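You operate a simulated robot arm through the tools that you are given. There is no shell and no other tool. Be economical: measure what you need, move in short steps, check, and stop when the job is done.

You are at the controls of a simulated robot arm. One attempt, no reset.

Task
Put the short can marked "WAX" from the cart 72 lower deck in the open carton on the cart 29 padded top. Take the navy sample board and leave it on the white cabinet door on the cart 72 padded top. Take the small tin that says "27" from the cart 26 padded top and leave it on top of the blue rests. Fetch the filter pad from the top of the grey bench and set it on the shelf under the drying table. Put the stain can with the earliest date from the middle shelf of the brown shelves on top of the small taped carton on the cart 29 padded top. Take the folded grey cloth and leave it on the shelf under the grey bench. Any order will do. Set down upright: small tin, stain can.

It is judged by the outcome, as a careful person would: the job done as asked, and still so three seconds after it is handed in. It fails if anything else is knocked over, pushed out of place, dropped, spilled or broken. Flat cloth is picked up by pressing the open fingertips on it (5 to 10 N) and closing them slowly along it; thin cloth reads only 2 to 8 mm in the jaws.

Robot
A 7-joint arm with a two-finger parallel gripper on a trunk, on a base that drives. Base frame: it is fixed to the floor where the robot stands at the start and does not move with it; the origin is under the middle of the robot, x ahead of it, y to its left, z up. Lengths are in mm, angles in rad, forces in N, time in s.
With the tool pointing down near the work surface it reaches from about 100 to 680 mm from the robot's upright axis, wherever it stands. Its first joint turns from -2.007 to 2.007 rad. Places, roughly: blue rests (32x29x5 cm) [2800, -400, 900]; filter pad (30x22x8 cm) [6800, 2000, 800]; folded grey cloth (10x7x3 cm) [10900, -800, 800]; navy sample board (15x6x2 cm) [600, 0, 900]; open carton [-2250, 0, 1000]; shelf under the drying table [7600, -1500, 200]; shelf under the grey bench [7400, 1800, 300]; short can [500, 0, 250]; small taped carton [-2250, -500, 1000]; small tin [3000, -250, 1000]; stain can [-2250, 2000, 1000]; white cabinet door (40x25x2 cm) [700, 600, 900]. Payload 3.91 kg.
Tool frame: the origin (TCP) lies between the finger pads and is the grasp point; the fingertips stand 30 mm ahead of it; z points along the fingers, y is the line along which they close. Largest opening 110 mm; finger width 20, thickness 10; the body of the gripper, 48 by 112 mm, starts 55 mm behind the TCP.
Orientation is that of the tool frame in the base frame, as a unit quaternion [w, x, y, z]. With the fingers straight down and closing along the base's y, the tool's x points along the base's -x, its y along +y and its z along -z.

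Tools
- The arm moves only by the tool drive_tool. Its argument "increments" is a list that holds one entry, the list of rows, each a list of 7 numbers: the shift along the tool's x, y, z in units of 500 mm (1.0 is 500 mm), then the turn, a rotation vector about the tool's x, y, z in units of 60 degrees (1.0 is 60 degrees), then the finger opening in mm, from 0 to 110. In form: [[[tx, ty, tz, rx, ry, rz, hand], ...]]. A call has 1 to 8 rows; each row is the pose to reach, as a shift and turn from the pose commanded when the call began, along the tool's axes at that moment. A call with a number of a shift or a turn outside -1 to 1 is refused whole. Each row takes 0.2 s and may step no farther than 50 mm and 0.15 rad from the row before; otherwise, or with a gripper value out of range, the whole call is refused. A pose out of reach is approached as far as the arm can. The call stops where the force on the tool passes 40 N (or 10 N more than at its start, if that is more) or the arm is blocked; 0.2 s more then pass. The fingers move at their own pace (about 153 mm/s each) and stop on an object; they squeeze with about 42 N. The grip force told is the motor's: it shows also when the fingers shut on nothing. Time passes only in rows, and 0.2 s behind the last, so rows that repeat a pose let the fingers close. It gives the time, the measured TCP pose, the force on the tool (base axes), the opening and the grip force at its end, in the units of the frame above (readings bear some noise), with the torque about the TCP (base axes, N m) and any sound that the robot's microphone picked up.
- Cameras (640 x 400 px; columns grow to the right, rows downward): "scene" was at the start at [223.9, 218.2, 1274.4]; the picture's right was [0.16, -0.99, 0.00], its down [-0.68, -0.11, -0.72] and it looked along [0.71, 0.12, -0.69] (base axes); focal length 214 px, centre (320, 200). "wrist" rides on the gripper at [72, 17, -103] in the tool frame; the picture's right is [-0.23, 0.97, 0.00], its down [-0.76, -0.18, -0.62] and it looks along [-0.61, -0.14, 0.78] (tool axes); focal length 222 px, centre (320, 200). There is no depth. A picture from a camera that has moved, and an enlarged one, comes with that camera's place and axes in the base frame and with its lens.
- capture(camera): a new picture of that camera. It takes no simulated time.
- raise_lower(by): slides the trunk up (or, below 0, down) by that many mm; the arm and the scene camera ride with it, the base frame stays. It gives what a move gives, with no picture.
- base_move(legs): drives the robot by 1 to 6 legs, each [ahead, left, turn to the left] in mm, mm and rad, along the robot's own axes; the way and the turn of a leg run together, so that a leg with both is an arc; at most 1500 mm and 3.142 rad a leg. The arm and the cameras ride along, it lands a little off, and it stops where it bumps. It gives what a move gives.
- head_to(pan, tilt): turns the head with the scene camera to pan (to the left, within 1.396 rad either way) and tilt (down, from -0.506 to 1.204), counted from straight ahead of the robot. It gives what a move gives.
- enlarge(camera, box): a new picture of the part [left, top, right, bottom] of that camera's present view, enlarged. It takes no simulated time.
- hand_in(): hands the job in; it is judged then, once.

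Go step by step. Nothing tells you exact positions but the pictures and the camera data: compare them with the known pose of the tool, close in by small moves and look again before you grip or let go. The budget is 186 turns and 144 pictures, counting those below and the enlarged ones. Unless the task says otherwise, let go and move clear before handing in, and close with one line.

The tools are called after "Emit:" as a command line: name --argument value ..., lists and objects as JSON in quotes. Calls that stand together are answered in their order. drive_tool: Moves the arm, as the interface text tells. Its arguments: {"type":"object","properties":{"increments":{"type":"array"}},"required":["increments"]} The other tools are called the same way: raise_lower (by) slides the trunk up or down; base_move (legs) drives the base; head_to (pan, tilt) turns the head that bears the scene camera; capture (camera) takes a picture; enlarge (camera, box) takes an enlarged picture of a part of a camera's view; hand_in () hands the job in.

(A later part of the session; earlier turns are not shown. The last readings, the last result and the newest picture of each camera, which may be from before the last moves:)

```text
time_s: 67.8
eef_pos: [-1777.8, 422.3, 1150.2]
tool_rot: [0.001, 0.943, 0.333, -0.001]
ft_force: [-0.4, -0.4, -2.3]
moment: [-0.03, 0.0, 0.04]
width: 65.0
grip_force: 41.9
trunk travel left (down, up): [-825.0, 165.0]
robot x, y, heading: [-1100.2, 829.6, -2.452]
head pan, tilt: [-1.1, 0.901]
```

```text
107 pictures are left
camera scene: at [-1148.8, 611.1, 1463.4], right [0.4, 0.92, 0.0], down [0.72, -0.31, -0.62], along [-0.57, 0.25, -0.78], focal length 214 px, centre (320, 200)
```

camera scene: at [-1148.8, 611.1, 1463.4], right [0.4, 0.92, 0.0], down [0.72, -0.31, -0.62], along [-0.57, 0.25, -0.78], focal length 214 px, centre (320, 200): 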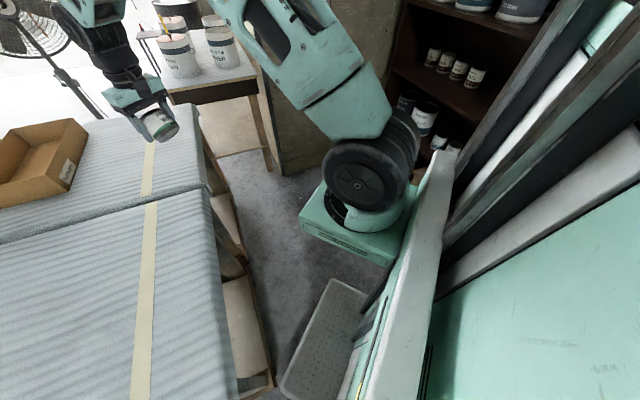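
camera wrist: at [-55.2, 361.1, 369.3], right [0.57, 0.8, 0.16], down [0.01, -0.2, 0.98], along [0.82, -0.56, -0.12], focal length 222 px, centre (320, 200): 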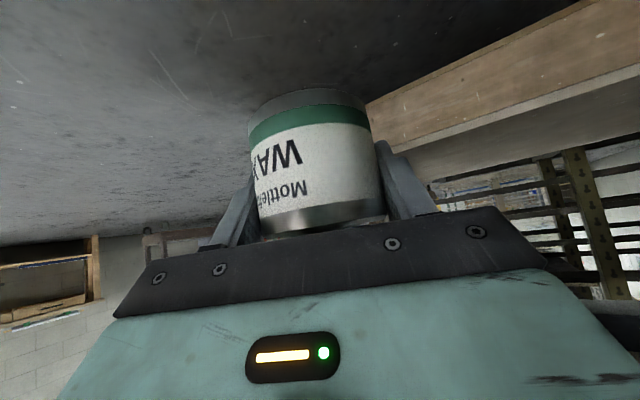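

The front footboard reaches about 320 mm ahead of the axis, and it touched the near cart's corner. The open carton is at about (-2128, -112) and the taped carton at about (-2274, -436). Both are best reached from the far (-x) side of cart 29. I'll back off and go around by the -y side.

Emit:
base_move --legs '[[-444, 405, 0], [0, 0, 0.881]]'

Emit:
head_to --pan -0.3 --tilt 0.4

Emit:
capture --camera "scene"

```text
time_s: 73.5
eef_pos: [-636.0, 22.6, 1148.5]
tool_rot: [0.001, 0.721, 0.693, 0.0]
ft_force: [-0.4, 0.4, -2.7]
moment: [-0.01, -0.02, -0.04]
width: 65.2
grip_force: 41.4
trunk travel left (down, up): [-825.0, 165.0]
robot x, y, heading: [-497.0, 802.0, -1.6]
head pan, tilt: [-1.1, 0.901]
```

```text
time_s: 74.6
eef_pos: [-636.0, 22.5, 1149.1]
tool_rot: [0.002, 0.72, 0.694, 0.0]
ft_force: [-0.1, 0.1, -2.2]
moment: [-0.03, 0.0, 0.02]
width: 65.2
grip_force: 42.6
trunk travel left (down, up): [-825.0, 165.0]
robot x, y, heading: [-494.4, 802.4, -1.599]
head pan, tilt: [-0.3, 0.4]
```

```text
106 pictures are left
camera scene: at [-326.7, 565.8, 1506.4], right [-0.95, 0.32, 0.0], down [0.13, 0.37, -0.92], along [-0.3, -0.87, -0.39], focal length 214 px, centre (320, 200)
```

scene: 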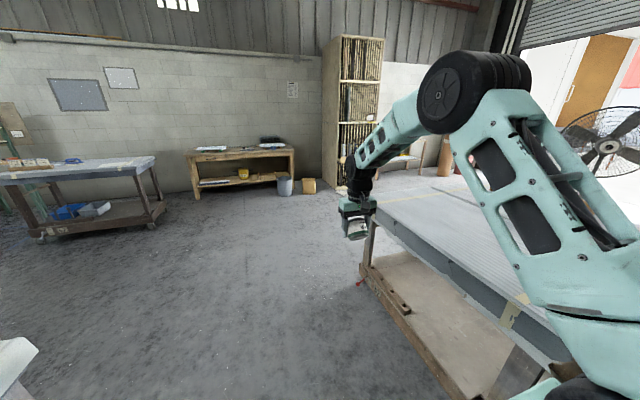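

The way round the -y side is clear, so I'll drive it.

Emit:
base_move --legs '[[1500, 0, 0], [850, 0, 0], [0, 0, -1.54], [1500, 0, 0]]'

Emit:
head_to --pan -0.5 --tilt 0.4

Emit:
capture --camera "scene"

```text
time_s: 97.0
eef_pos: [-2863.2, -1243.3, 1149.2]
tool_rot: [0.001, 0.999, -0.048, -0.001]
ft_force: [-0.3, 0.0, -2.3]
moment: [-0.01, 0.01, 0.0]
width: 65.1
grip_force: 42.9
trunk travel left (down, up): [-825.0, 165.0]
robot x, y, heading: [-2094.7, -1422.4, 3.059]
head pan, tilt: [-0.3, 0.4]
```

```text
time_s: 97.8
eef_pos: [-2863.6, -1242.9, 1148.5]
tool_rot: [0.0, 0.999, -0.047, -0.001]
ft_force: [0.2, -0.4, -2.7]
moment: [-0.01, 0.02, -0.02]
width: 65.2
grip_force: 41.7
trunk travel left (down, up): [-825.0, 165.0]
robot x, y, heading: [-2091.2, -1426.0, 3.053]
head pan, tilt: [-0.499, 0.4]
```

```text
105 pictures are left
camera scene: at [-2329.1, -1566.3, 1506.4], right [0.55, 0.84, 0.0], down [0.33, -0.21, -0.92], along [-0.77, 0.51, -0.39], focal length 214 px, centre (320, 200)
```

scene: 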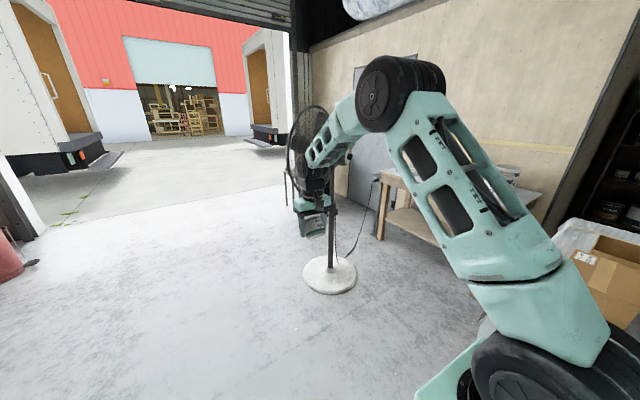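

The space beyond is clear, with the fan at about (-3660, -560). I'll go past the cart's end and turn to face +x.

Emit:
base_move --legs '[[830, 0, 0], [0, 0, 1.6], [0, 0, 1.63], [0, 500, 0]]'

Emit:
head_to --pan 0.2 --tilt 0.6

Emit:
capture --camera "scene"

```text
time_s: 112.5
eef_pos: [-2133.1, -984.2, 1148.3]
tool_rot: [0.001, 0.013, 1.0, 0.001]
ft_force: [0.2, -0.1, -2.4]
moment: [0.0, -0.03, -0.01]
width: 64.7
grip_force: 42.0
trunk travel left (down, up): [-825.0, 165.0]
robot x, y, heading: [-2912.1, -861.4, -0.016]
head pan, tilt: [-0.499, 0.4]
```

```text
time_s: 113.6
eef_pos: [-2132.8, -984.7, 1148.5]
tool_rot: [0.001, 0.013, 1.0, 0.0]
ft_force: [0.5, 0.2, -2.7]
moment: [0.03, -0.01, 0.0]
width: 64.8
grip_force: 42.1
trunk travel left (down, up): [-825.0, 165.0]
robot x, y, heading: [-2911.3, -854.3, -0.016]
head pan, tilt: [0.201, 0.6]
```

```text
104 pictures are left
camera scene: at [-2680.2, -637.1, 1488.2], right [0.18, -0.98, 0.0], down [-0.56, -0.1, -0.83], along [0.81, 0.15, -0.56], focal length 214 px, centre (320, 200)
```

scene: 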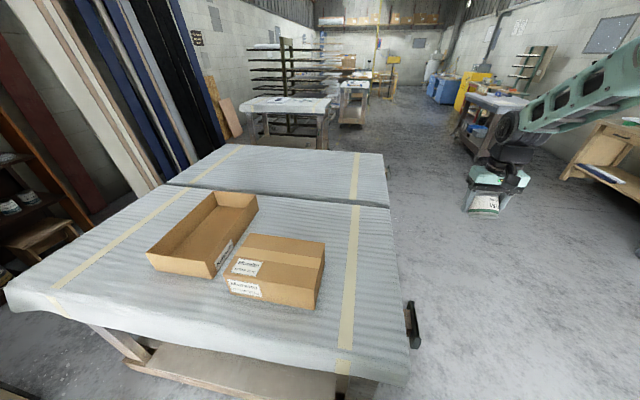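

Now the layout is clear: the open carton is centred at about (-2157, -124) and the taped carton at about (-2252, -430). I'll slide left, then pitch the tool 45° so the can is upright again.

Emit:
base_move --legs '[[50, 850, 0.016]]'

Emit:
drive_tool --increments '[[[0.02, 0, 0, 0, -0.125, 0, 50], [0.04, 0, 0, 0, -0.25, 0, 50], [0.06, 0, 0, 0, -0.375, 0, 50], [0.08, 0, 0, 0, -0.5, 0, 50], [0.1, 0, 0, 0, -0.625, 0, 50], [0.12, 0, 0, 0, -0.75, 0, 50]]]'

Emit:
head_to --pan -0.2 --tilt 0.8

Emit:
capture --camera "scene"

Emit:
capture --camera "wrist"

```text
time_s: 118.0
eef_pos: [-2076.7, -150.8, 1147.3]
tool_rot: [0.001, 0.007, 1.0, 0.001]
ft_force: [0.2, -0.6, -3.5]
moment: [0.0, -0.02, 0.03]
width: 65.0
grip_force: 42.2
trunk travel left (down, up): [-825.0, 165.0]
robot x, y, heading: [-2856.4, -32.2, 0.001]
head pan, tilt: [0.201, 0.6]
```

```text
time_s: 119.4
eef_pos: [-2135.5, -149.3, 1147.8]
tool_rot: [0.385, 0.007, 0.923, -0.002]
ft_force: [-0.6, 0.5, -3.3]
moment: [0.01, -0.02, 0.0]
width: 64.9
grip_force: 41.9
trunk travel left (down, up): [-825.0, 165.0]
robot x, y, heading: [-2860.3, -34.7, -0.001]
head pan, tilt: [0.201, 0.6]
```

```text
time_s: 120.2
eef_pos: [-2134.5, -150.4, 1147.5]
tool_rot: [0.383, 0.006, 0.924, -0.001]
ft_force: [0.0, -0.5, -2.3]
moment: [0.0, 0.03, 0.02]
width: 64.9
grip_force: 41.9
trunk travel left (down, up): [-825.0, 165.0]
robot x, y, heading: [-2859.2, -33.7, -0.005]
head pan, tilt: [-0.201, 0.799]
```

```text
103 pictures are left
camera scene: at [-2635.7, 155.8, 1471.4], right [-0.2, -0.98, 0.0], down [-0.7, 0.14, -0.7], along [0.68, -0.14, -0.72], focal length 214 px, centre (320, 200)
```

scene: 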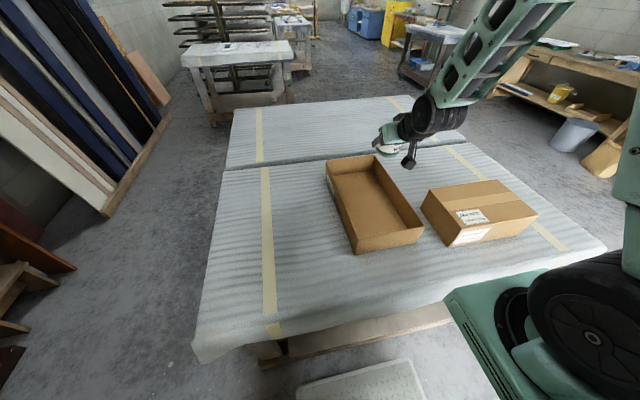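

```text
102 pictures are left
camera wrist: at [-2258.8, -132.1, 1169.6], right [0.17, 0.97, 0.16], down [0.09, -0.18, 0.98], along [0.98, -0.15, -0.12], focal length 222 px, centre (320, 200)
```

wrist: 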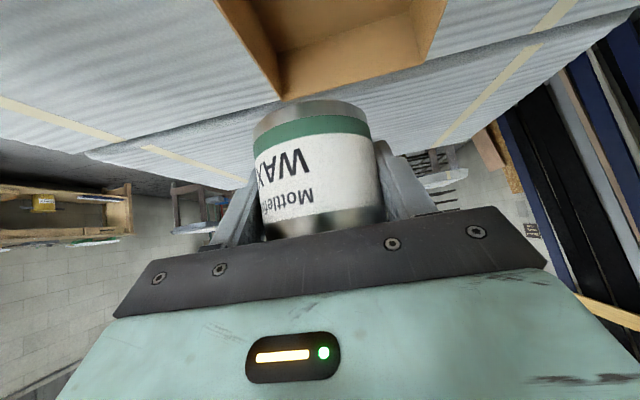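

I'll shift 33 mm left and lower toward the open carton.

Emit:
drive_tool --increments '[[[0.05, 0.033, 0.05, 0, 0, 0, 50], [0.1, 0.066, 0.1, 0, 0, 0, 50], [0.16, 0.066, 0.158, 0, 0, 0, 50], [0.213, 0.066, 0.211, 0, 0, 0, 50]]]'

Emit:
capture --camera "scene"

Emit:
capture --camera "wrist"

```text
time_s: 121.2
eef_pos: [-2138.4, -117.2, 998.5]
tool_rot: [0.385, 0.005, 0.923, -0.001]
ft_force: [-0.3, -0.1, -2.3]
moment: [-0.02, -0.01, 0.01]
width: 64.9
grip_force: 41.6
trunk travel left (down, up): [-825.0, 165.0]
robot x, y, heading: [-2854.1, -33.4, -0.004]
head pan, tilt: [-0.201, 0.799]
```

```text
101 pictures are left
camera scene: at [-2636.2, 155.8, 1471.5], right [-0.2, -0.98, 0.0], down [-0.7, 0.14, -0.7], along [0.68, -0.14, -0.72], focal length 214 px, centre (320, 200)
```

scene: 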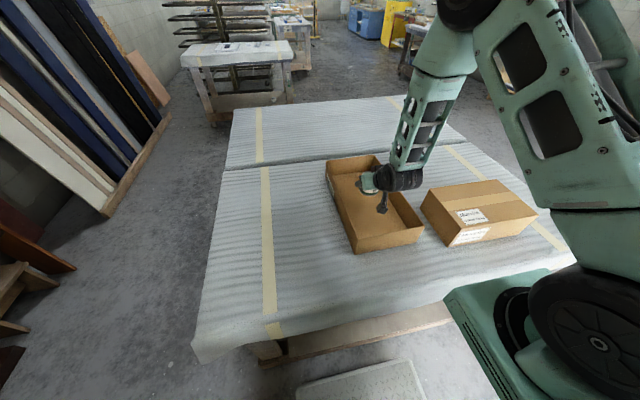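

```text
100 pictures are left
camera wrist: at [-2261.6, -98.7, 1019.4], right [0.17, 0.97, 0.16], down [0.09, -0.18, 0.98], along [0.98, -0.15, -0.12], focal length 222 px, centre (320, 200)
```

wrist: 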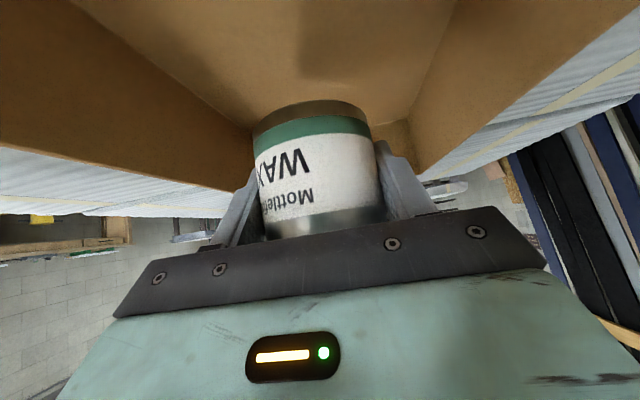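

It is well centred. I'll lower slowly to contact.

Emit:
drive_tool --increments '[[[0.04, 0, 0.04, 0, 0, 0, 50], [0.064, 0, 0.0635, 0, 0, 0, 50], [0.072, 0, 0.0715, 0, 0, 0, 50], [0.078, 0, 0.077, 0, 0, 0, 50], [0.084, 0, 0.083, 0, 0, 0, 50], [0.088, 0, 0.087, 0, 0, 0, 50], [0.092, 0, 0.091, 0, 0, 0, 50]]]'

Emit:
capture --camera "wrist"

```text
time_s: 122.8
eef_pos: [-2135.2, -116.6, 935.6]
tool_rot: [0.383, 0.006, 0.924, -0.001]
ft_force: [0.0, -0.2, -2.9]
moment: [-0.03, 0.01, 0.0]
width: 65.1
grip_force: 41.9
trunk travel left (down, up): [-825.0, 165.0]
robot x, y, heading: [-2855.9, -35.4, -0.0]
head pan, tilt: [-0.201, 0.799]
```

```text
99 pictures are left
camera wrist: at [-2258.7, -98.0, 955.1], right [0.17, 0.97, 0.16], down [0.09, -0.18, 0.98], along [0.98, -0.15, -0.12], focal length 222 px, centre (320, 200)
```

wrist: 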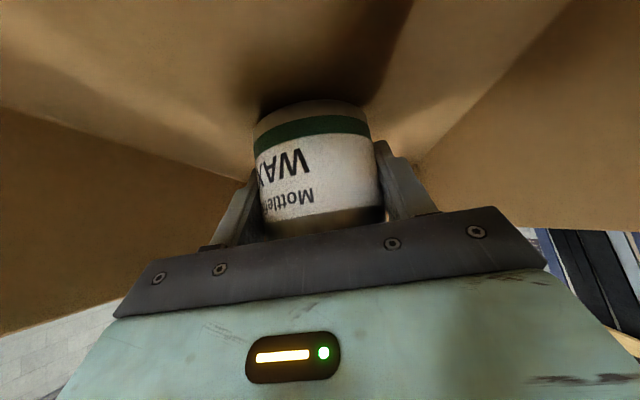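

Nearly down, with no contact yet. I'll continue in 2 mm steps.

Emit:
drive_tool --increments '[[[0.003, 0, 0.003, 0, 0, 0, 50], [0.006, 0, 0.006, 0, 0, 0, 50], [0.009, 0, 0.009, 0, 0, 0, 50], [0.012, 0, 0.012, 0, 0, 0, 50], [0.015, 0, 0.015, 0, 0, 0, 50], [0.018, 0, 0.018, 0, 0, 0, 50]]]'

```text
time_s: 124.2
eef_pos: [-2135.6, -116.8, 923.7]
tool_rot: [0.387, 0.005, 0.922, -0.001]
ft_force: [0.2, -1.8, 37.4]
moment: [-0.08, -0.04, 0.26]
width: 65.4
grip_force: 41.2
trunk travel left (down, up): [-825.0, 165.0]
robot x, y, heading: [-2860.9, -30.9, -0.003]
head pan, tilt: [-0.201, 0.799]
```

Contact at 37 N. I'll release and retreat along the tool axis, then up.

Emit:
drive_tool --increments '[[[-0.002, 0, -0.002, 0, 0, 0, 65], [-0.003, 0, -0.003, 0, 0, 0, 95], [-0.003, 0, -0.003, 0, 0, 0, 95], [-0.02, 0, -0.08, 0, 0, 0, 95], [-0.07, 0, -0.15, 0, 0, 0, 95], [-0.16, 0, -0.19, 0, 0, 0, 95], [-0.24, 0, -0.24, 0, 0, 0, 95]]]'

Emit:
capture --camera "wrist"

Emit:
capture --camera "scene"

```text
time_s: 125.8
eef_pos: [-2137.1, -115.0, 1089.1]
tool_rot: [0.383, 0.005, 0.924, 0.0]
ft_force: [-0.9, 0.4, 0.0]
moment: [-0.03, -0.01, -0.01]
width: 95.0
grip_force: 0.0
trunk travel left (down, up): [-825.0, 165.0]
robot x, y, heading: [-2858.2, -35.4, -0.001]
head pan, tilt: [-0.201, 0.799]
```

```text
98 pictures are left
camera wrist: at [-2260.5, -95.9, 1109.7], right [0.17, 0.97, 0.16], down [0.1, -0.18, 0.98], along [0.98, -0.15, -0.12], focal length 222 px, centre (320, 200)
```

wrist: 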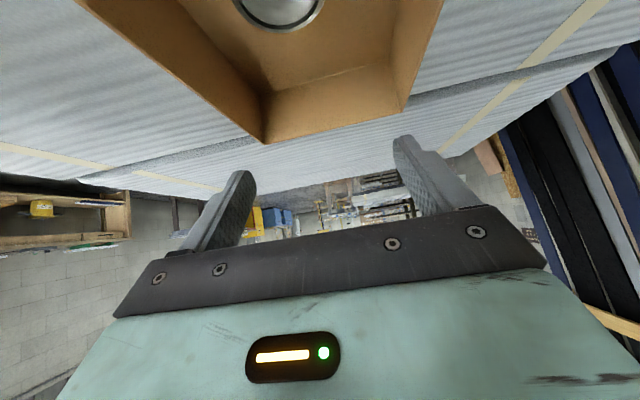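

```text
97 pictures are left
camera scene: at [-2635.3, 155.8, 1471.2], right [-0.2, -0.98, 0.0], down [-0.7, 0.14, -0.7], along [0.68, -0.14, -0.72], focal length 214 px, centre (320, 200)
```

scene: 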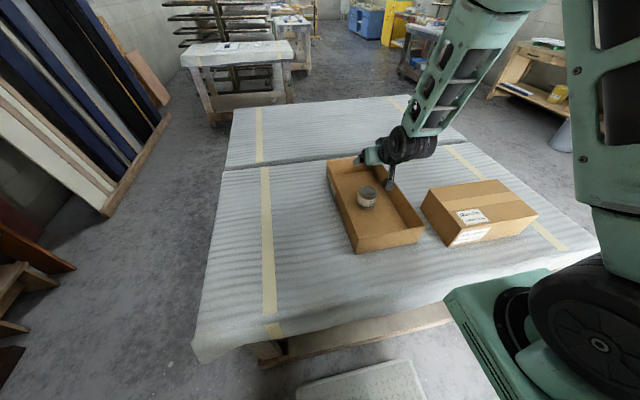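

The WAX can is upright in the carton. Next is the brown shelves: I'll look left.

Emit:
head_to --pan 1.1 --tilt 0.4

Emit:
capture --camera "scene"

```text
time_s: 127.3
eef_pos: [-2137.7, -114.6, 1088.5]
tool_rot: [0.384, 0.005, 0.923, -0.001]
ft_force: [-0.1, 0.1, -0.6]
moment: [-0.02, 0.01, -0.01]
width: 95.3
grip_force: 0.1
trunk travel left (down, up): [-825.0, 165.0]
robot x, y, heading: [-2859.4, -34.6, 0.0]
head pan, tilt: [1.1, 0.4]
```

```text
96 pictures are left
camera scene: at [-2672.7, 254.4, 1506.4], right [0.89, -0.46, 0.0], down [-0.18, -0.35, -0.92], along [0.42, 0.82, -0.39], focal length 214 px, centre (320, 200)
```

scene: 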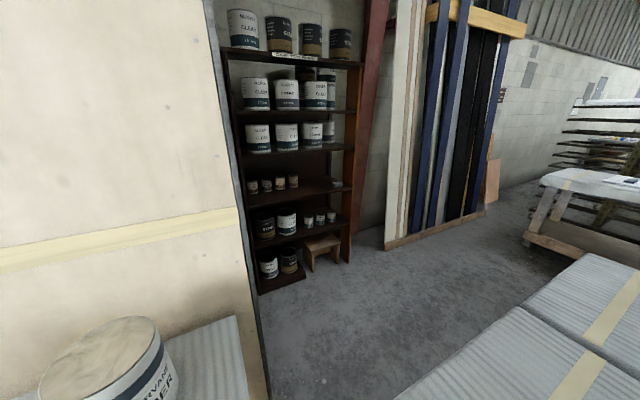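

The middle shelf holds four small cans near (-2270, 1810, 970). The gap between cart 29 and the partition is too narrow, so I'll go around by -y and back up the middle aisle.

Emit:
base_move --legs '[[0, -700, 0], [0, -720, 0], [1200, 0, 0], [1150, 0, 0], [0, 0, 1.571]]'

Emit:
head_to --pan 0.0 --tilt 0.4

Emit:
capture --camera "scene"

```text
time_s: 149.7
eef_pos: [-416.2, -657.0, 1089.0]
tool_rot: [-0.268, 0.659, -0.647, -0.274]
ft_force: [-0.6, 0.3, -0.5]
moment: [0.01, -0.01, 0.0]
width: 95.0
grip_force: 0.0
trunk travel left (down, up): [-825.0, 165.0]
robot x, y, heading: [-474.9, -1373.5, 1.603]
head pan, tilt: [1.1, 0.4]
```

```text
time_s: 151.1
eef_pos: [-417.8, -656.6, 1089.0]
tool_rot: [-0.268, 0.658, -0.648, -0.274]
ft_force: [0.3, 0.2, 0.4]
moment: [0.01, 0.0, 0.0]
width: 95.0
grip_force: 0.1
trunk travel left (down, up): [-825.0, 165.0]
robot x, y, heading: [-476.4, -1379.9, 1.597]
head pan, tilt: [0.0, 0.4]
```

```text
95 pictures are left
camera scene: at [-689.1, -1151.8, 1506.4], right [1.0, 0.03, 0.0], down [0.01, -0.39, -0.92], along [-0.03, 0.92, -0.39], focal length 214 px, centre (320, 200)
```

scene: 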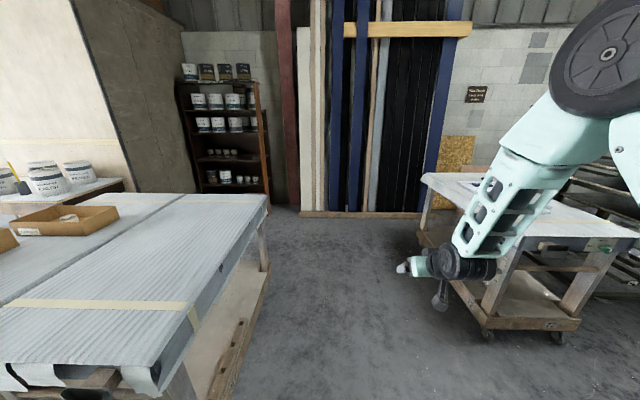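

The aisle is clear. I'll drive up it to about y = 930, then slide left toward the shelves.

Emit:
base_move --legs '[[1500, 0, 0], [800, 0, -0.027], [0, 900, 0], [0, 600, 0]]'

Emit:
head_to --pan 0.2 --tilt 0.4

Emit:
capture --camera "scene"

```text
time_s: 169.8
eef_pos: [-1998.4, 1641.7, 1088.1]
tool_rot: [-0.27, 0.654, -0.652, -0.273]
ft_force: [0.3, -0.2, 0.3]
moment: [-0.01, 0.0, 0.0]
width: 95.2
grip_force: 0.1
trunk travel left (down, up): [-825.0, 165.0]
robot x, y, heading: [-2068.5, 919.8, 1.591]
head pan, tilt: [0.0, 0.4]
```

```text
time_s: 170.6
eef_pos: [-1997.7, 1641.3, 1087.4]
tool_rot: [-0.27, 0.654, -0.652, -0.272]
ft_force: [-0.8, -0.1, -0.3]
moment: [0.02, 0.02, -0.03]
width: 95.1
grip_force: 0.1
trunk travel left (down, up): [-825.0, 165.0]
robot x, y, heading: [-2066.3, 920.5, 1.579]
head pan, tilt: [0.201, 0.4]
```

```text
94 pictures are left
camera scene: at [-2294.6, 1148.7, 1506.4], right [0.98, 0.21, 0.0], down [0.08, -0.38, -0.92], along [-0.2, 0.9, -0.39], focal length 214 px, centre (320, 200)
```

scene: 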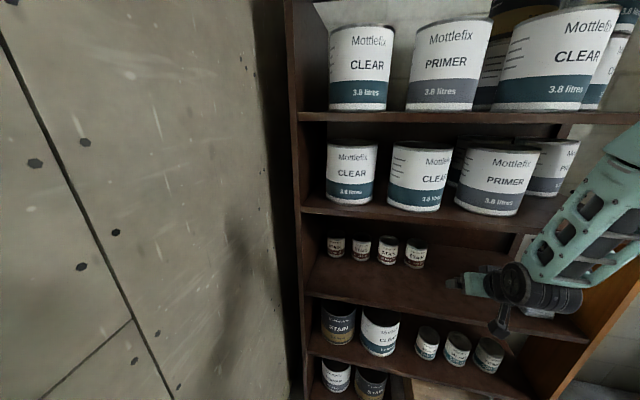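

I'll zoom in on the middle-shelf cans to read the dates.

Emit:
enlarge --camera "scene" --box '[320, 225, 440, 285]'

```text
5.33 times, centred on (380, 255) of scene
camera zoom: at [-2294.6, 1148.7, 1506.4], right [0.98, 0.21, 0.0], down [0.08, -0.38, -0.92], along [-0.2, 0.9, -0.39], focal length 1144 px, centre (0, -93)
```

zoom: 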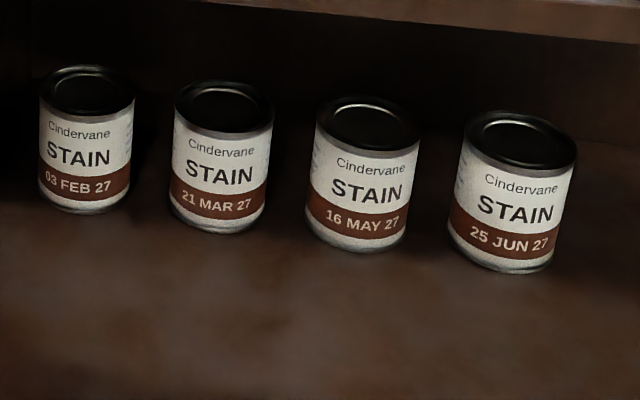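

The 03 FEB 27 can is leftmost, at about (-2408, 2030), with the shelf surface at about 855. I'll pitch the tool flatter (65°), lower the trunk, and line up in front of the shelf.

Emit:
drive_tool --increments '[[[0, 0, 0, 0, -0.11, 0, 105], [0, 0, 0, 0, -0.22, 0, 105], [0, 0, 0, 0, -0.333, 0, 105]]]'

Emit:
raise_lower --by -130

Emit:
base_move --legs '[[0, 113, 0]]'

Emit:
drive_tool --increments '[[[0, 0.09, 0, 0, 0, 0, 105], [0, 0.18, 0, 0, 0, 0, 105], [0, 0.27, 0, 0, 0, 0, 105], [0, 0.36, 0, 0, 0, 0, 105], [0, 0.45, 0, 0, 0, 0, 105], [0, 0.54, 0, 0, 0, 0, 105], [0, 0.59, 0, 0, 0, 0, 105]]]'

Emit:
capture --camera "scene"

Emit:
capture --camera "wrist"

```text
time_s: 171.3
eef_pos: [-1998.2, 1642.5, 1089.8]
tool_rot: [-0.379, 0.597, -0.595, -0.382]
ft_force: [0.1, -0.4, 1.1]
moment: [0.04, 0.04, -0.02]
width: 105.1
grip_force: 0.0
trunk travel left (down, up): [-825.0, 165.0]
robot x, y, heading: [-2072.6, 919.9, 1.584]
head pan, tilt: [0.201, 0.4]
```

```text
time_s: 172.9
eef_pos: [-1997.4, 1642.1, 959.1]
tool_rot: [-0.379, 0.597, -0.595, -0.382]
ft_force: [-0.3, -0.1, 1.1]
moment: [-0.02, 0.03, -0.02]
width: 105.2
grip_force: 0.2
trunk travel left (down, up): [-695.0, 295.0]
robot x, y, heading: [-2067.5, 917.3, 1.584]
head pan, tilt: [0.201, 0.4]
```

```text
time_s: 174.1
eef_pos: [-2113.2, 1641.1, 958.8]
tool_rot: [-0.38, 0.597, -0.596, -0.381]
ft_force: [-0.5, 0.3, -0.6]
moment: [-0.02, 0.0, 0.0]
width: 105.2
grip_force: 0.1
trunk travel left (down, up): [-695.0, 295.0]
robot x, y, heading: [-2183.0, 916.0, 1.585]
head pan, tilt: [0.201, 0.4]
```

```text
time_s: 175.7
eef_pos: [-2410.9, 1639.9, 960.0]
tool_rot: [-0.379, 0.597, -0.595, -0.382]
ft_force: [-0.1, -0.2, -0.8]
moment: [0.02, 0.04, -0.02]
width: 105.0
grip_force: 0.1
trunk travel left (down, up): [-695.0, 295.0]
robot x, y, heading: [-2185.9, 917.0, 1.586]
head pan, tilt: [0.201, 0.4]
```

```text
92 pictures are left
camera scene: at [-2409.6, 1146.9, 1376.5], right [0.98, 0.21, 0.0], down [0.08, -0.38, -0.92], along [-0.2, 0.9, -0.39], focal length 214 px, centre (320, 200)
```

scene: 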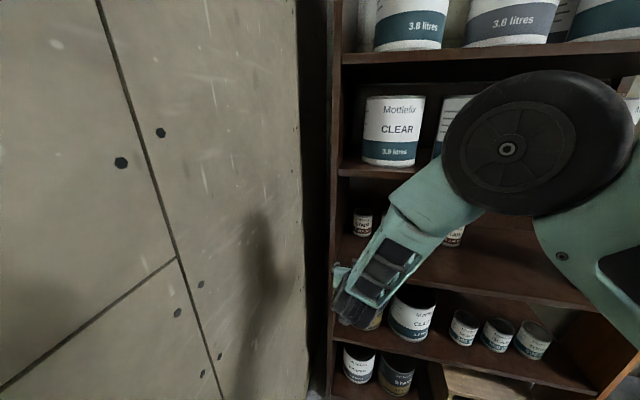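

```text
91 pictures are left
camera wrist: at [-2426.1, 1515.0, 937.1], right [-0.97, 0.09, 0.21], down [0.18, -0.24, 0.95], along [0.14, 0.97, 0.22], focal length 222 px, centre (320, 200)
```

wrist: 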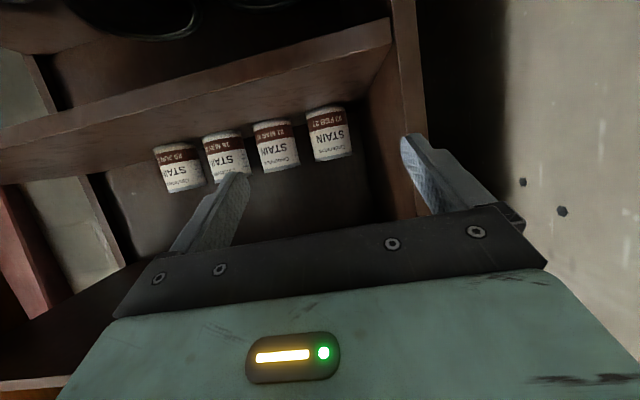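

The FEB can is at right in this upside-down view. I'll zoom in for its width.

Emit:
enlarge --camera "wrist" --box '[240, 80, 400, 200]'

```text
3.33 times, centred on (320, 140) of wrist
camera zoom: at [-2426.1, 1515.0, 937.1], right [-0.97, 0.09, 0.21], down [0.18, -0.24, 0.95], along [0.14, 0.97, 0.22], focal length 740 px, centre (320, 400)
```

zoom: 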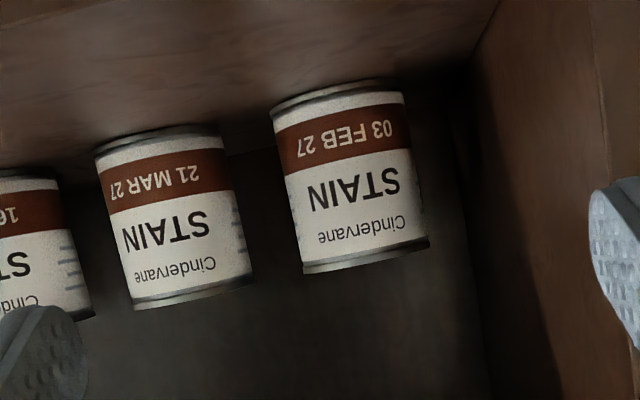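

At this trunk height the elbow would hit the shelf above. I'll lower the trunk 400 and raise the arm instead, which keeps the forearm low and flat.

Emit:
raise_lower --by -400

Emit:
drive_tool --increments '[[[-0.088, 0, -0.041, 0, 0, 0, 108], [-0.176, 0, -0.082, 0, 0, 0, 108], [-0.264, 0, -0.123, 0, 0, 0, 108], [-0.352, 0, -0.164, 0, 0, 0, 108], [-0.44, 0, -0.205, 0, 0, 0, 108], [-0.528, -0.01, -0.246, 0, 0, 0, 108], [-0.61, -0.02, -0.285, 0, 0, 0, 108], [-0.66, -0.02, -0.308, 0, 0, 0, 108]]]'

Emit:
head_to --pan 0.0 --tilt 0.0

Emit:
capture --camera "scene"

Emit:
capture --camera "wrist"

```text
time_s: 179.6
eef_pos: [-2409.1, 1640.2, 560.0]
tool_rot: [-0.379, 0.597, -0.595, -0.382]
ft_force: [-0.4, 0.1, -0.7]
moment: [-0.04, -0.01, 0.0]
width: 105.2
grip_force: 0.1
trunk travel left (down, up): [-295.0, 695.0]
robot x, y, heading: [-2183.2, 916.9, 1.588]
head pan, tilt: [0.201, 0.4]
```

```text
time_s: 181.4
eef_pos: [-2398.3, 1636.5, 924.6]
tool_rot: [-0.38, 0.597, -0.595, -0.381]
ft_force: [0.1, -0.7, 0.0]
moment: [0.01, -0.01, 0.01]
width: 108.1
grip_force: 0.1
trunk travel left (down, up): [-295.0, 695.0]
robot x, y, heading: [-2186.1, 918.0, 1.59]
head pan, tilt: [0.201, 0.4]
```

```text
time_s: 182.2
eef_pos: [-2396.9, 1636.8, 923.4]
tool_rot: [-0.379, 0.597, -0.595, -0.381]
ft_force: [-0.2, 0.6, 0.4]
moment: [-0.03, 0.01, 0.02]
width: 107.8
grip_force: 0.0
trunk travel left (down, up): [-295.0, 695.0]
robot x, y, heading: [-2184.0, 917.2, 1.589]
head pan, tilt: [0.0, 0.0]
```

```text
89 pictures are left
camera scene: at [-2391.4, 1146.3, 1013.4], right [1.0, 0.02, 0.0], down [0.0, 0.0, -1.0], along [-0.02, 1.0, 0.0], focal length 214 px, centre (320, 200)
```

scene: 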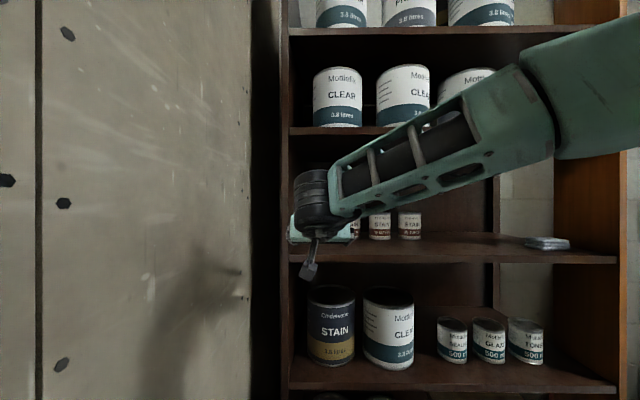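

```text
88 pictures are left
camera wrist: at [-2414.9, 1512.7, 900.5], right [-0.97, 0.09, 0.21], down [0.18, -0.24, 0.95], along [0.14, 0.97, 0.22], focal length 222 px, centre (320, 200)
```

wrist: 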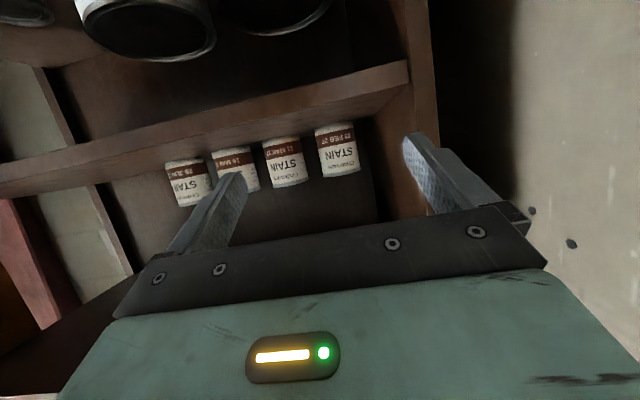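

Geometry looks good now. I'll raise the tool 11 mm and drive 270 mm in.

Emit:
drive_tool --increments '[[[-0.02, 0, -0.009, 0, 0, 0, 110]]]'

Emit:
base_move --legs '[[250, 0, 0]]'

Emit:
capture --camera "wrist"

Emit:
capture --camera "scene"

```text
time_s: 182.6
eef_pos: [-2398.2, 1637.0, 934.2]
tool_rot: [-0.38, 0.596, -0.595, -0.382]
ft_force: [-0.1, 0.1, -0.4]
moment: [0.03, 0.04, 0.0]
width: 110.2
grip_force: 0.1
trunk travel left (down, up): [-295.0, 695.0]
robot x, y, heading: [-2179.9, 920.1, 1.584]
head pan, tilt: [0.0, 0.0]
```

```text
time_s: 184.5
eef_pos: [-2399.8, 1892.8, 934.7]
tool_rot: [-0.379, 0.597, -0.595, -0.383]
ft_force: [-0.3, -0.3, -0.2]
moment: [0.02, 0.02, -0.01]
width: 110.1
grip_force: 0.1
trunk travel left (down, up): [-295.0, 695.0]
robot x, y, heading: [-2185.2, 1172.1, 1.582]
head pan, tilt: [0.0, 0.0]
```

```text
87 pictures are left
camera wrist: at [-2417.0, 1769.1, 911.6], right [-0.97, 0.09, 0.21], down [0.18, -0.24, 0.95], along [0.14, 0.97, 0.22], focal length 222 px, centre (320, 200)
```

wrist: 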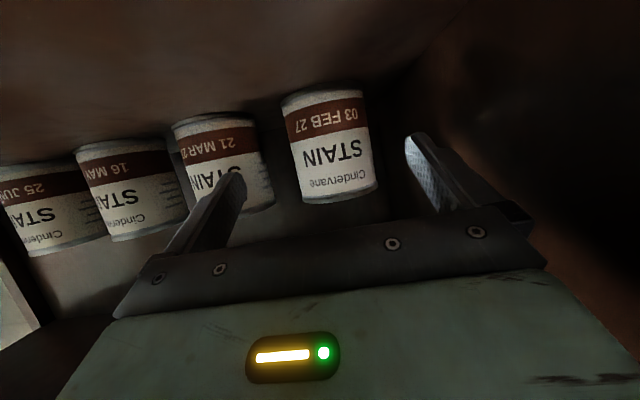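

```text
86 pictures are left
camera scene: at [-2394.5, 1401.8, 1013.4], right [1.0, 0.01, 0.0], down [0.0, 0.0, -1.0], along [-0.01, 1.0, 0.0], focal length 214 px, centre (320, 200)
```

scene: 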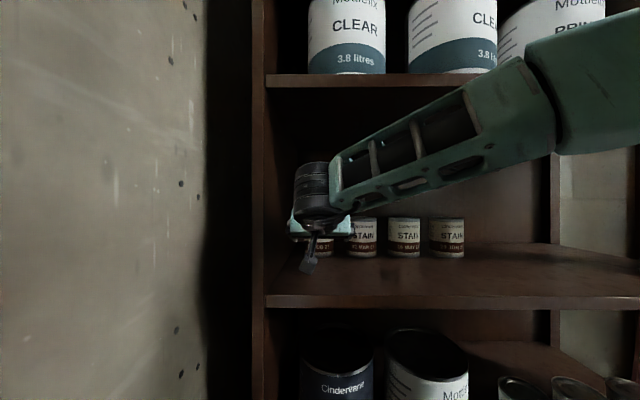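

I'm on line with the FEB can. I'll shift 4 mm left and advance 75 mm by arm.

Emit:
drive_tool --increments '[[[0, 0.009, 0, 0, 0, 0, 106], [-0.021, 0.009, 0.045, 0, 0, 0, 106], [-0.042, 0.009, 0.09, 0, 0, 0, 106], [-0.063, 0.009, 0.136, 0, 0, 0, 106]]]'

Emit:
capture --camera "wrist"

```text
time_s: 185.5
eef_pos: [-2404.8, 1969.2, 932.8]
tool_rot: [0.38, -0.596, 0.596, 0.381]
ft_force: [-1.0, -0.6, 0.9]
moment: [-0.02, -0.01, -0.02]
width: 105.9
grip_force: 0.1
trunk travel left (down, up): [-295.0, 695.0]
robot x, y, heading: [-2187.7, 1170.3, 1.586]
head pan, tilt: [0.0, 0.0]
```

```text
85 pictures are left
camera wrist: at [-2421.7, 1844.7, 910.0], right [-0.97, 0.09, 0.21], down [0.18, -0.24, 0.95], along [0.14, 0.97, 0.22], focal length 222 px, centre (320, 200)
```

wrist: 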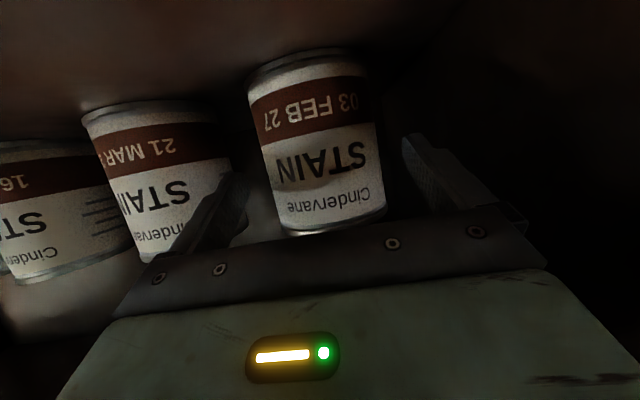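

The can is centred between the fingers. I'll advance 34 mm and close.

Emit:
drive_tool --increments '[[[-0.014, -0.001, 0.03, 0, 0, 0, 106], [-0.0285, -0.002, 0.061, 0, 0, 0, 106], [-0.0285, -0.002, 0.061, 0, 0, 0, 70], [-0.0285, -0.002, 0.061, 0, 0, 0, 70], [-0.0285, -0.002, 0.061, 0, 0, 0, 70]]]'

Emit:
capture --camera "wrist"

```text
time_s: 186.7
eef_pos: [-2404.1, 2002.1, 932.8]
tool_rot: [-0.38, 0.596, -0.596, -0.381]
ft_force: [-0.9, 0.7, 0.2]
moment: [-0.06, -0.02, 0.03]
width: 85.0
grip_force: 42.2
trunk travel left (down, up): [-295.0, 695.0]
robot x, y, heading: [-2189.0, 1175.2, 1.585]
head pan, tilt: [0.0, 0.0]
```

```text
84 pictures are left
camera wrist: at [-2421.0, 1878.4, 911.2], right [-0.97, 0.09, 0.21], down [0.18, -0.24, 0.95], along [0.14, 0.97, 0.22], focal length 222 px, centre (320, 200)
```

wrist: 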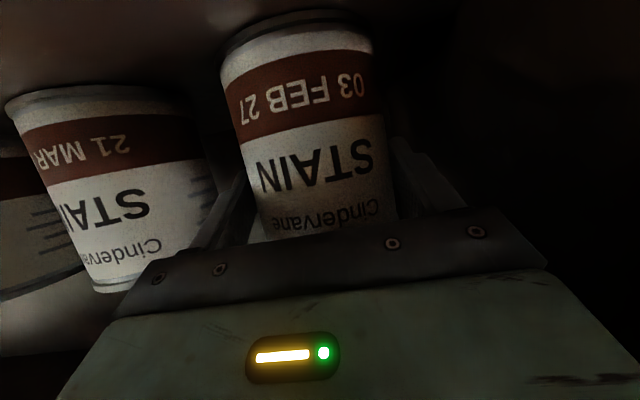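

Gripped at 85 mm. I'll lift 30 mm and back straight out.

Emit:
drive_tool --increments '[[[-0.02, 0, -0.009, 0, 0, 0, 70], [-0.054, 0, -0.0254, 0, 0, 0, 70], [-0.054, 0, -0.0254, 0, 0, 0, 70]]]'

Emit:
base_move --legs '[[-320, 0, 0]]'

Emit:
capture --camera "scene"

Emit:
capture --camera "wrist"

```text
time_s: 187.5
eef_pos: [-2403.7, 2001.1, 963.4]
tool_rot: [-0.38, 0.596, -0.596, -0.381]
ft_force: [-0.5, 0.0, -4.5]
moment: [-0.1, 0.02, 0.02]
width: 84.8
grip_force: 41.7
trunk travel left (down, up): [-295.0, 695.0]
robot x, y, heading: [-2185.6, 1173.5, 1.582]
head pan, tilt: [0.0, 0.0]
```

```text
time_s: 189.6
eef_pos: [-2399.9, 1678.0, 963.6]
tool_rot: [-0.38, 0.596, -0.596, -0.381]
ft_force: [-0.5, -0.9, -5.4]
moment: [-0.08, -0.01, 0.05]
width: 84.9
grip_force: 41.9
trunk travel left (down, up): [-295.0, 695.0]
robot x, y, heading: [-2180.9, 847.5, 1.59]
head pan, tilt: [0.0, 0.0]
```

```text
83 pictures are left
camera scene: at [-2390.5, 1077.9, 1013.4], right [1.0, 0.02, 0.0], down [0.0, 0.0, -1.0], along [-0.02, 1.0, 0.0], focal length 214 px, centre (320, 200)
```

scene: 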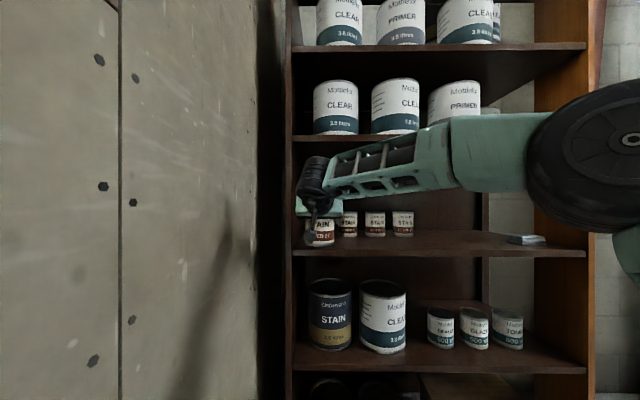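

```text
82 pictures are left
camera wrist: at [-2417.8, 1554.2, 940.8], right [-0.97, 0.09, 0.21], down [0.18, -0.24, 0.95], along [0.14, 0.97, 0.22], focal length 222 px, centre (320, 200)
```

wrist: 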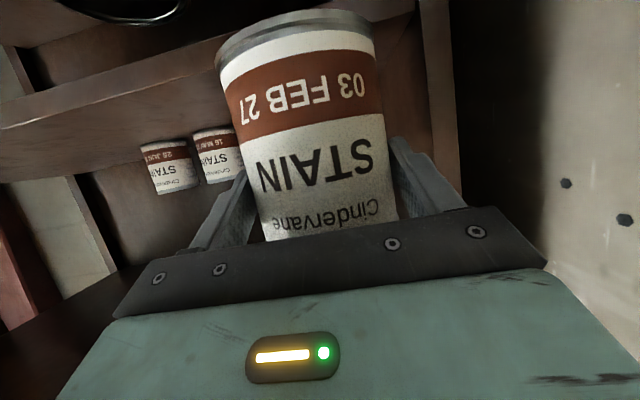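

The FEB can is out. I'll tuck the arm, raise the trunk, and return down the aisle, staying faced +y, to the -y side of cart 29.

Emit:
drive_tool --increments '[[[0.02, -0.08, -0.043, 0, 0, 0, 70], [0.04, -0.16, -0.087, 0, 0, 0, 70], [0.061, -0.24, -0.13, 0, 0, 0, 70], [0.081, -0.32, -0.174, 0, 0, 0, 70], [0.1, -0.4, -0.2175, 0, 0, 0, 70]]]'

Emit:
raise_lower --by 200

Emit:
base_move --legs '[[60, -900, -0.02], [0, -760, 0], [-1200, 0, 0], [-1130, 0, 0]]'

Emit:
head_to --pan 0.6 --tilt 0.5

Emit:
capture --camera "scene"

```text
time_s: 190.8
eef_pos: [-2201.6, 1560.7, 964.1]
tool_rot: [-0.379, 0.597, -0.594, -0.382]
ft_force: [-0.2, -0.1, -4.7]
moment: [-0.1, -0.01, 0.0]
width: 85.0
grip_force: 42.0
trunk travel left (down, up): [-295.0, 695.0]
robot x, y, heading: [-2183.3, 850.7, 1.585]
head pan, tilt: [0.0, 0.0]
```

```text
time_s: 193.0
eef_pos: [-2200.9, 1559.4, 1162.9]
tool_rot: [-0.379, 0.597, -0.596, -0.381]
ft_force: [-0.3, 0.2, -5.2]
moment: [-0.06, 0.0, 0.01]
width: 85.3
grip_force: 41.7
trunk travel left (down, up): [-495.0, 495.0]
robot x, y, heading: [-2184.7, 849.5, 1.584]
head pan, tilt: [0.0, 0.0]
```

```text
time_s: 212.7
eef_pos: [-532.6, -739.4, 1162.8]
tool_rot: [-0.378, 0.599, -0.593, -0.383]
ft_force: [0.3, 1.2, -5.3]
moment: [-0.06, -0.02, -0.03]
width: 85.0
grip_force: 42.2
trunk travel left (down, up): [-495.0, 495.0]
robot x, y, heading: [-507.5, -1449.0, 1.598]
head pan, tilt: [0.0, 0.0]
```

```text
time_s: 213.7
eef_pos: [-532.5, -740.7, 1162.7]
tool_rot: [-0.378, 0.599, -0.593, -0.383]
ft_force: [0.4, 0.1, -5.2]
moment: [-0.04, -0.05, 0.0]
width: 85.0
grip_force: 42.4
trunk travel left (down, up): [-495.0, 495.0]
robot x, y, heading: [-507.2, -1450.5, 1.594]
head pan, tilt: [0.6, 0.499]
```

```text
81 pictures are left
camera scene: at [-768.6, -1239.6, 1167.3], right [0.81, 0.58, 0.0], down [0.28, -0.39, -0.88], along [-0.51, 0.71, -0.48], focal length 214 px, centre (320, 200)
```

scene: 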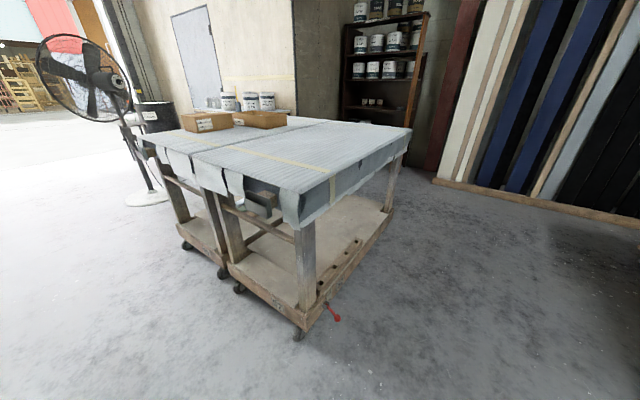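

The route is clear. I'll slide left to face the taped carton from the -y side.

Emit:
base_move --legs '[[0, 900, -0.02], [0, 840, 0]]'

Emit:
head_to --pan -0.2 --tilt 0.5

Emit:
capture --camera "scene"

Emit:
capture --camera "wrist"

```text
time_s: 222.4
eef_pos: [-2260.5, -754.9, 1162.4]
tool_rot: [-0.38, 0.597, -0.596, -0.381]
ft_force: [-0.4, 0.1, -4.7]
moment: [-0.06, 0.0, 0.0]
width: 84.8
grip_force: 42.2
trunk travel left (down, up): [-495.0, 495.0]
robot x, y, heading: [-2239.5, -1466.4, 1.578]
head pan, tilt: [0.6, 0.499]
```

```text
time_s: 223.6
eef_pos: [-2260.6, -754.4, 1163.4]
tool_rot: [-0.379, 0.597, -0.595, -0.382]
ft_force: [0.1, -0.2, -5.2]
moment: [-0.07, -0.02, 0.01]
width: 84.9
grip_force: 42.4
trunk travel left (down, up): [-495.0, 495.0]
robot x, y, heading: [-2240.1, -1466.4, 1.589]
head pan, tilt: [-0.201, 0.499]
```

```text
80 pictures are left
camera scene: at [-2431.2, -1237.2, 1167.3], right [0.98, -0.18, 0.0], down [-0.09, -0.47, -0.88], along [0.16, 0.86, -0.48], focal length 214 px, centre (320, 200)
```

scene: 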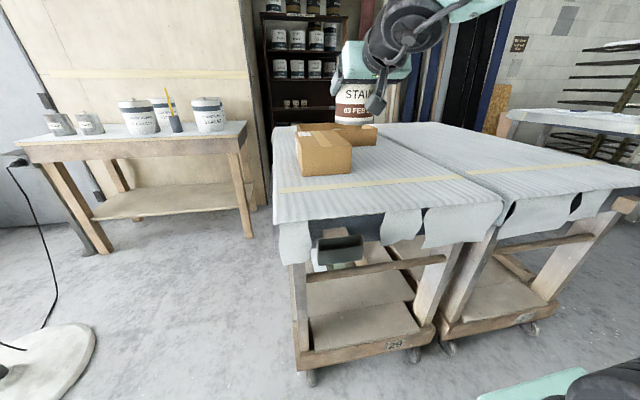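

```text
79 pictures are left
camera wrist: at [-2276.4, -878.7, 1140.9], right [-0.97, 0.09, 0.21], down [0.18, -0.24, 0.95], along [0.14, 0.97, 0.22], focal length 222 px, centre (320, 200)
```

wrist: 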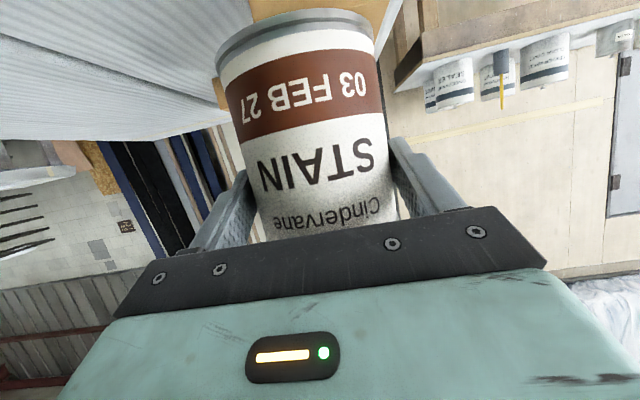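

The taped carton's top is at about (-2257, -430, 976). I'll drive 275 ahead and check.

Emit:
base_move --legs '[[275, 0, -0.01]]'

Emit:
head_to --pan -0.2 --tilt 0.4

Emit:
capture --camera "scene"

Emit:
capture --camera "wrist"

```text
time_s: 225.5
eef_pos: [-2256.6, -471.0, 1164.5]
tool_rot: [0.381, -0.594, 0.597, 0.381]
ft_force: [0.0, 0.3, -4.4]
moment: [-0.07, 0.02, 0.02]
width: 85.2
grip_force: 42.2
trunk travel left (down, up): [-495.0, 495.0]
robot x, y, heading: [-2245.4, -1184.5, 1.577]
head pan, tilt: [-0.201, 0.499]
```

```text
time_s: 226.2
eef_pos: [-2256.0, -471.2, 1162.9]
tool_rot: [0.38, -0.594, 0.599, 0.379]
ft_force: [-0.4, -0.3, -4.3]
moment: [-0.09, -0.03, -0.03]
width: 84.9
grip_force: 41.9
trunk travel left (down, up): [-495.0, 495.0]
robot x, y, heading: [-2244.9, -1182.0, 1.572]
head pan, tilt: [-0.201, 0.4]
```

```text
78 pictures are left
camera scene: at [-2431.6, -951.4, 1176.4], right [0.98, -0.19, 0.0], down [-0.08, -0.38, -0.92], along [0.18, 0.9, -0.39], focal length 214 px, centre (320, 200)
```

scene: 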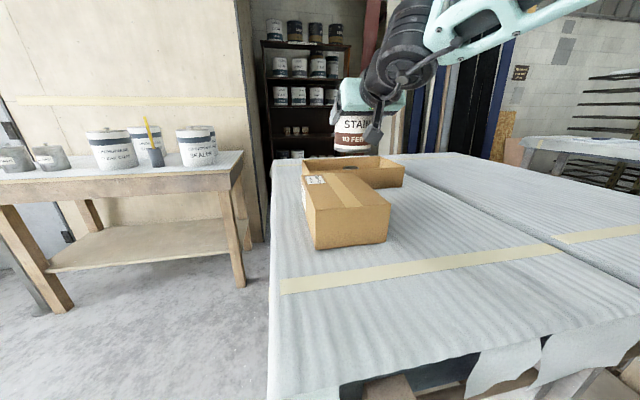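

```text
77 pictures are left
camera wrist: at [-2274.0, -595.8, 1140.7], right [-0.97, 0.1, 0.21], down [0.18, -0.24, 0.95], along [0.15, 0.96, 0.22], focal length 222 px, centre (320, 200)
```

wrist: 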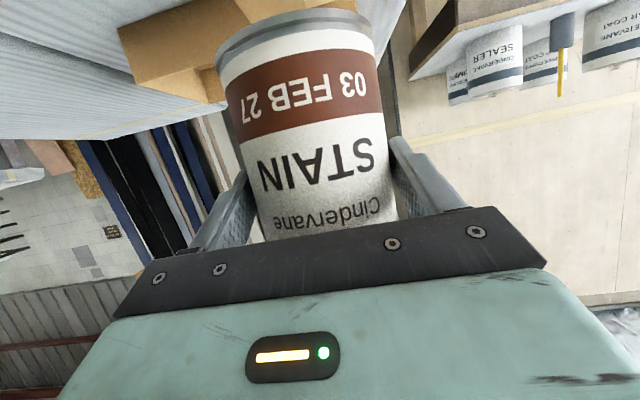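

The carton-top centre is at about (-2270, -425). I'll move over it and lower to just above.

Emit:
drive_tool --increments '[[[-0.026, 0.024, 0.056, 0, 0, 0, 70], [0.04, 0.024, 0.087, 0, 0, 0, 70], [0.11, 0.024, 0.12, 0, 0, 0, 70], [0.14, 0.024, 0.134, 0, 0, 0, 70]]]'

Emit:
enlarge --camera "scene" --box '[270, 80, 430, 260]'

Emit:
capture --camera "wrist"

```text
time_s: 227.2
eef_pos: [-2269.9, -440.5, 1071.3]
tool_rot: [0.38, -0.595, 0.598, 0.38]
ft_force: [0.2, 0.3, -4.8]
moment: [-0.11, -0.01, 0.0]
width: 85.0
grip_force: 42.2
trunk travel left (down, up): [-495.0, 495.0]
robot x, y, heading: [-2244.2, -1181.3, 1.574]
head pan, tilt: [-0.201, 0.4]
```

```text
2.22 times, centred on (350, 170) of scene
camera zoom: at [-2431.6, -951.5, 1176.4], right [0.98, -0.19, 0.0], down [-0.08, -0.38, -0.92], along [0.18, 0.9, -0.39], focal length 477 px, centre (253, 267)
```

zoom: 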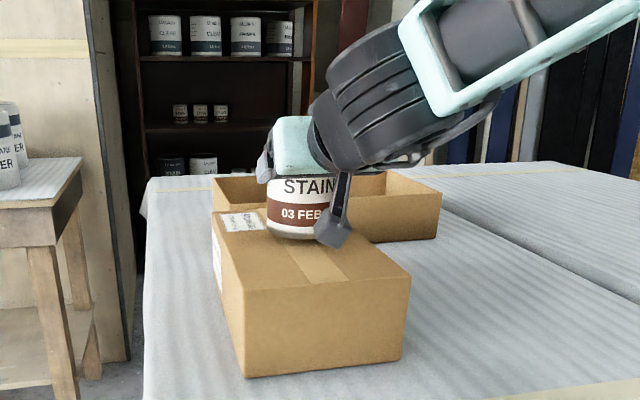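

```text
75 pictures are left
camera wrist: at [-2286.7, -565.5, 1049.3], right [-0.97, 0.1, 0.21], down [0.18, -0.24, 0.95], along [0.15, 0.96, 0.22], focal length 222 px, centre (320, 200)
```

wrist: 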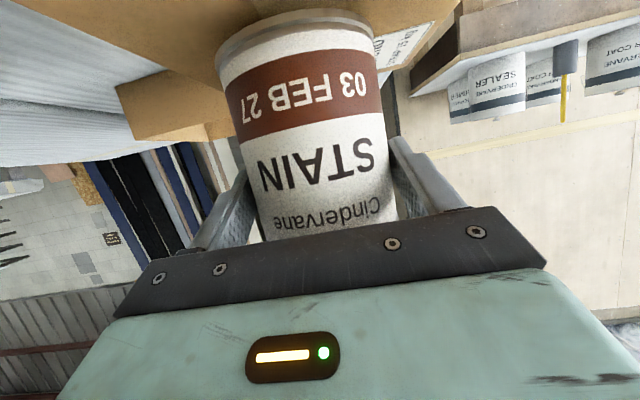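

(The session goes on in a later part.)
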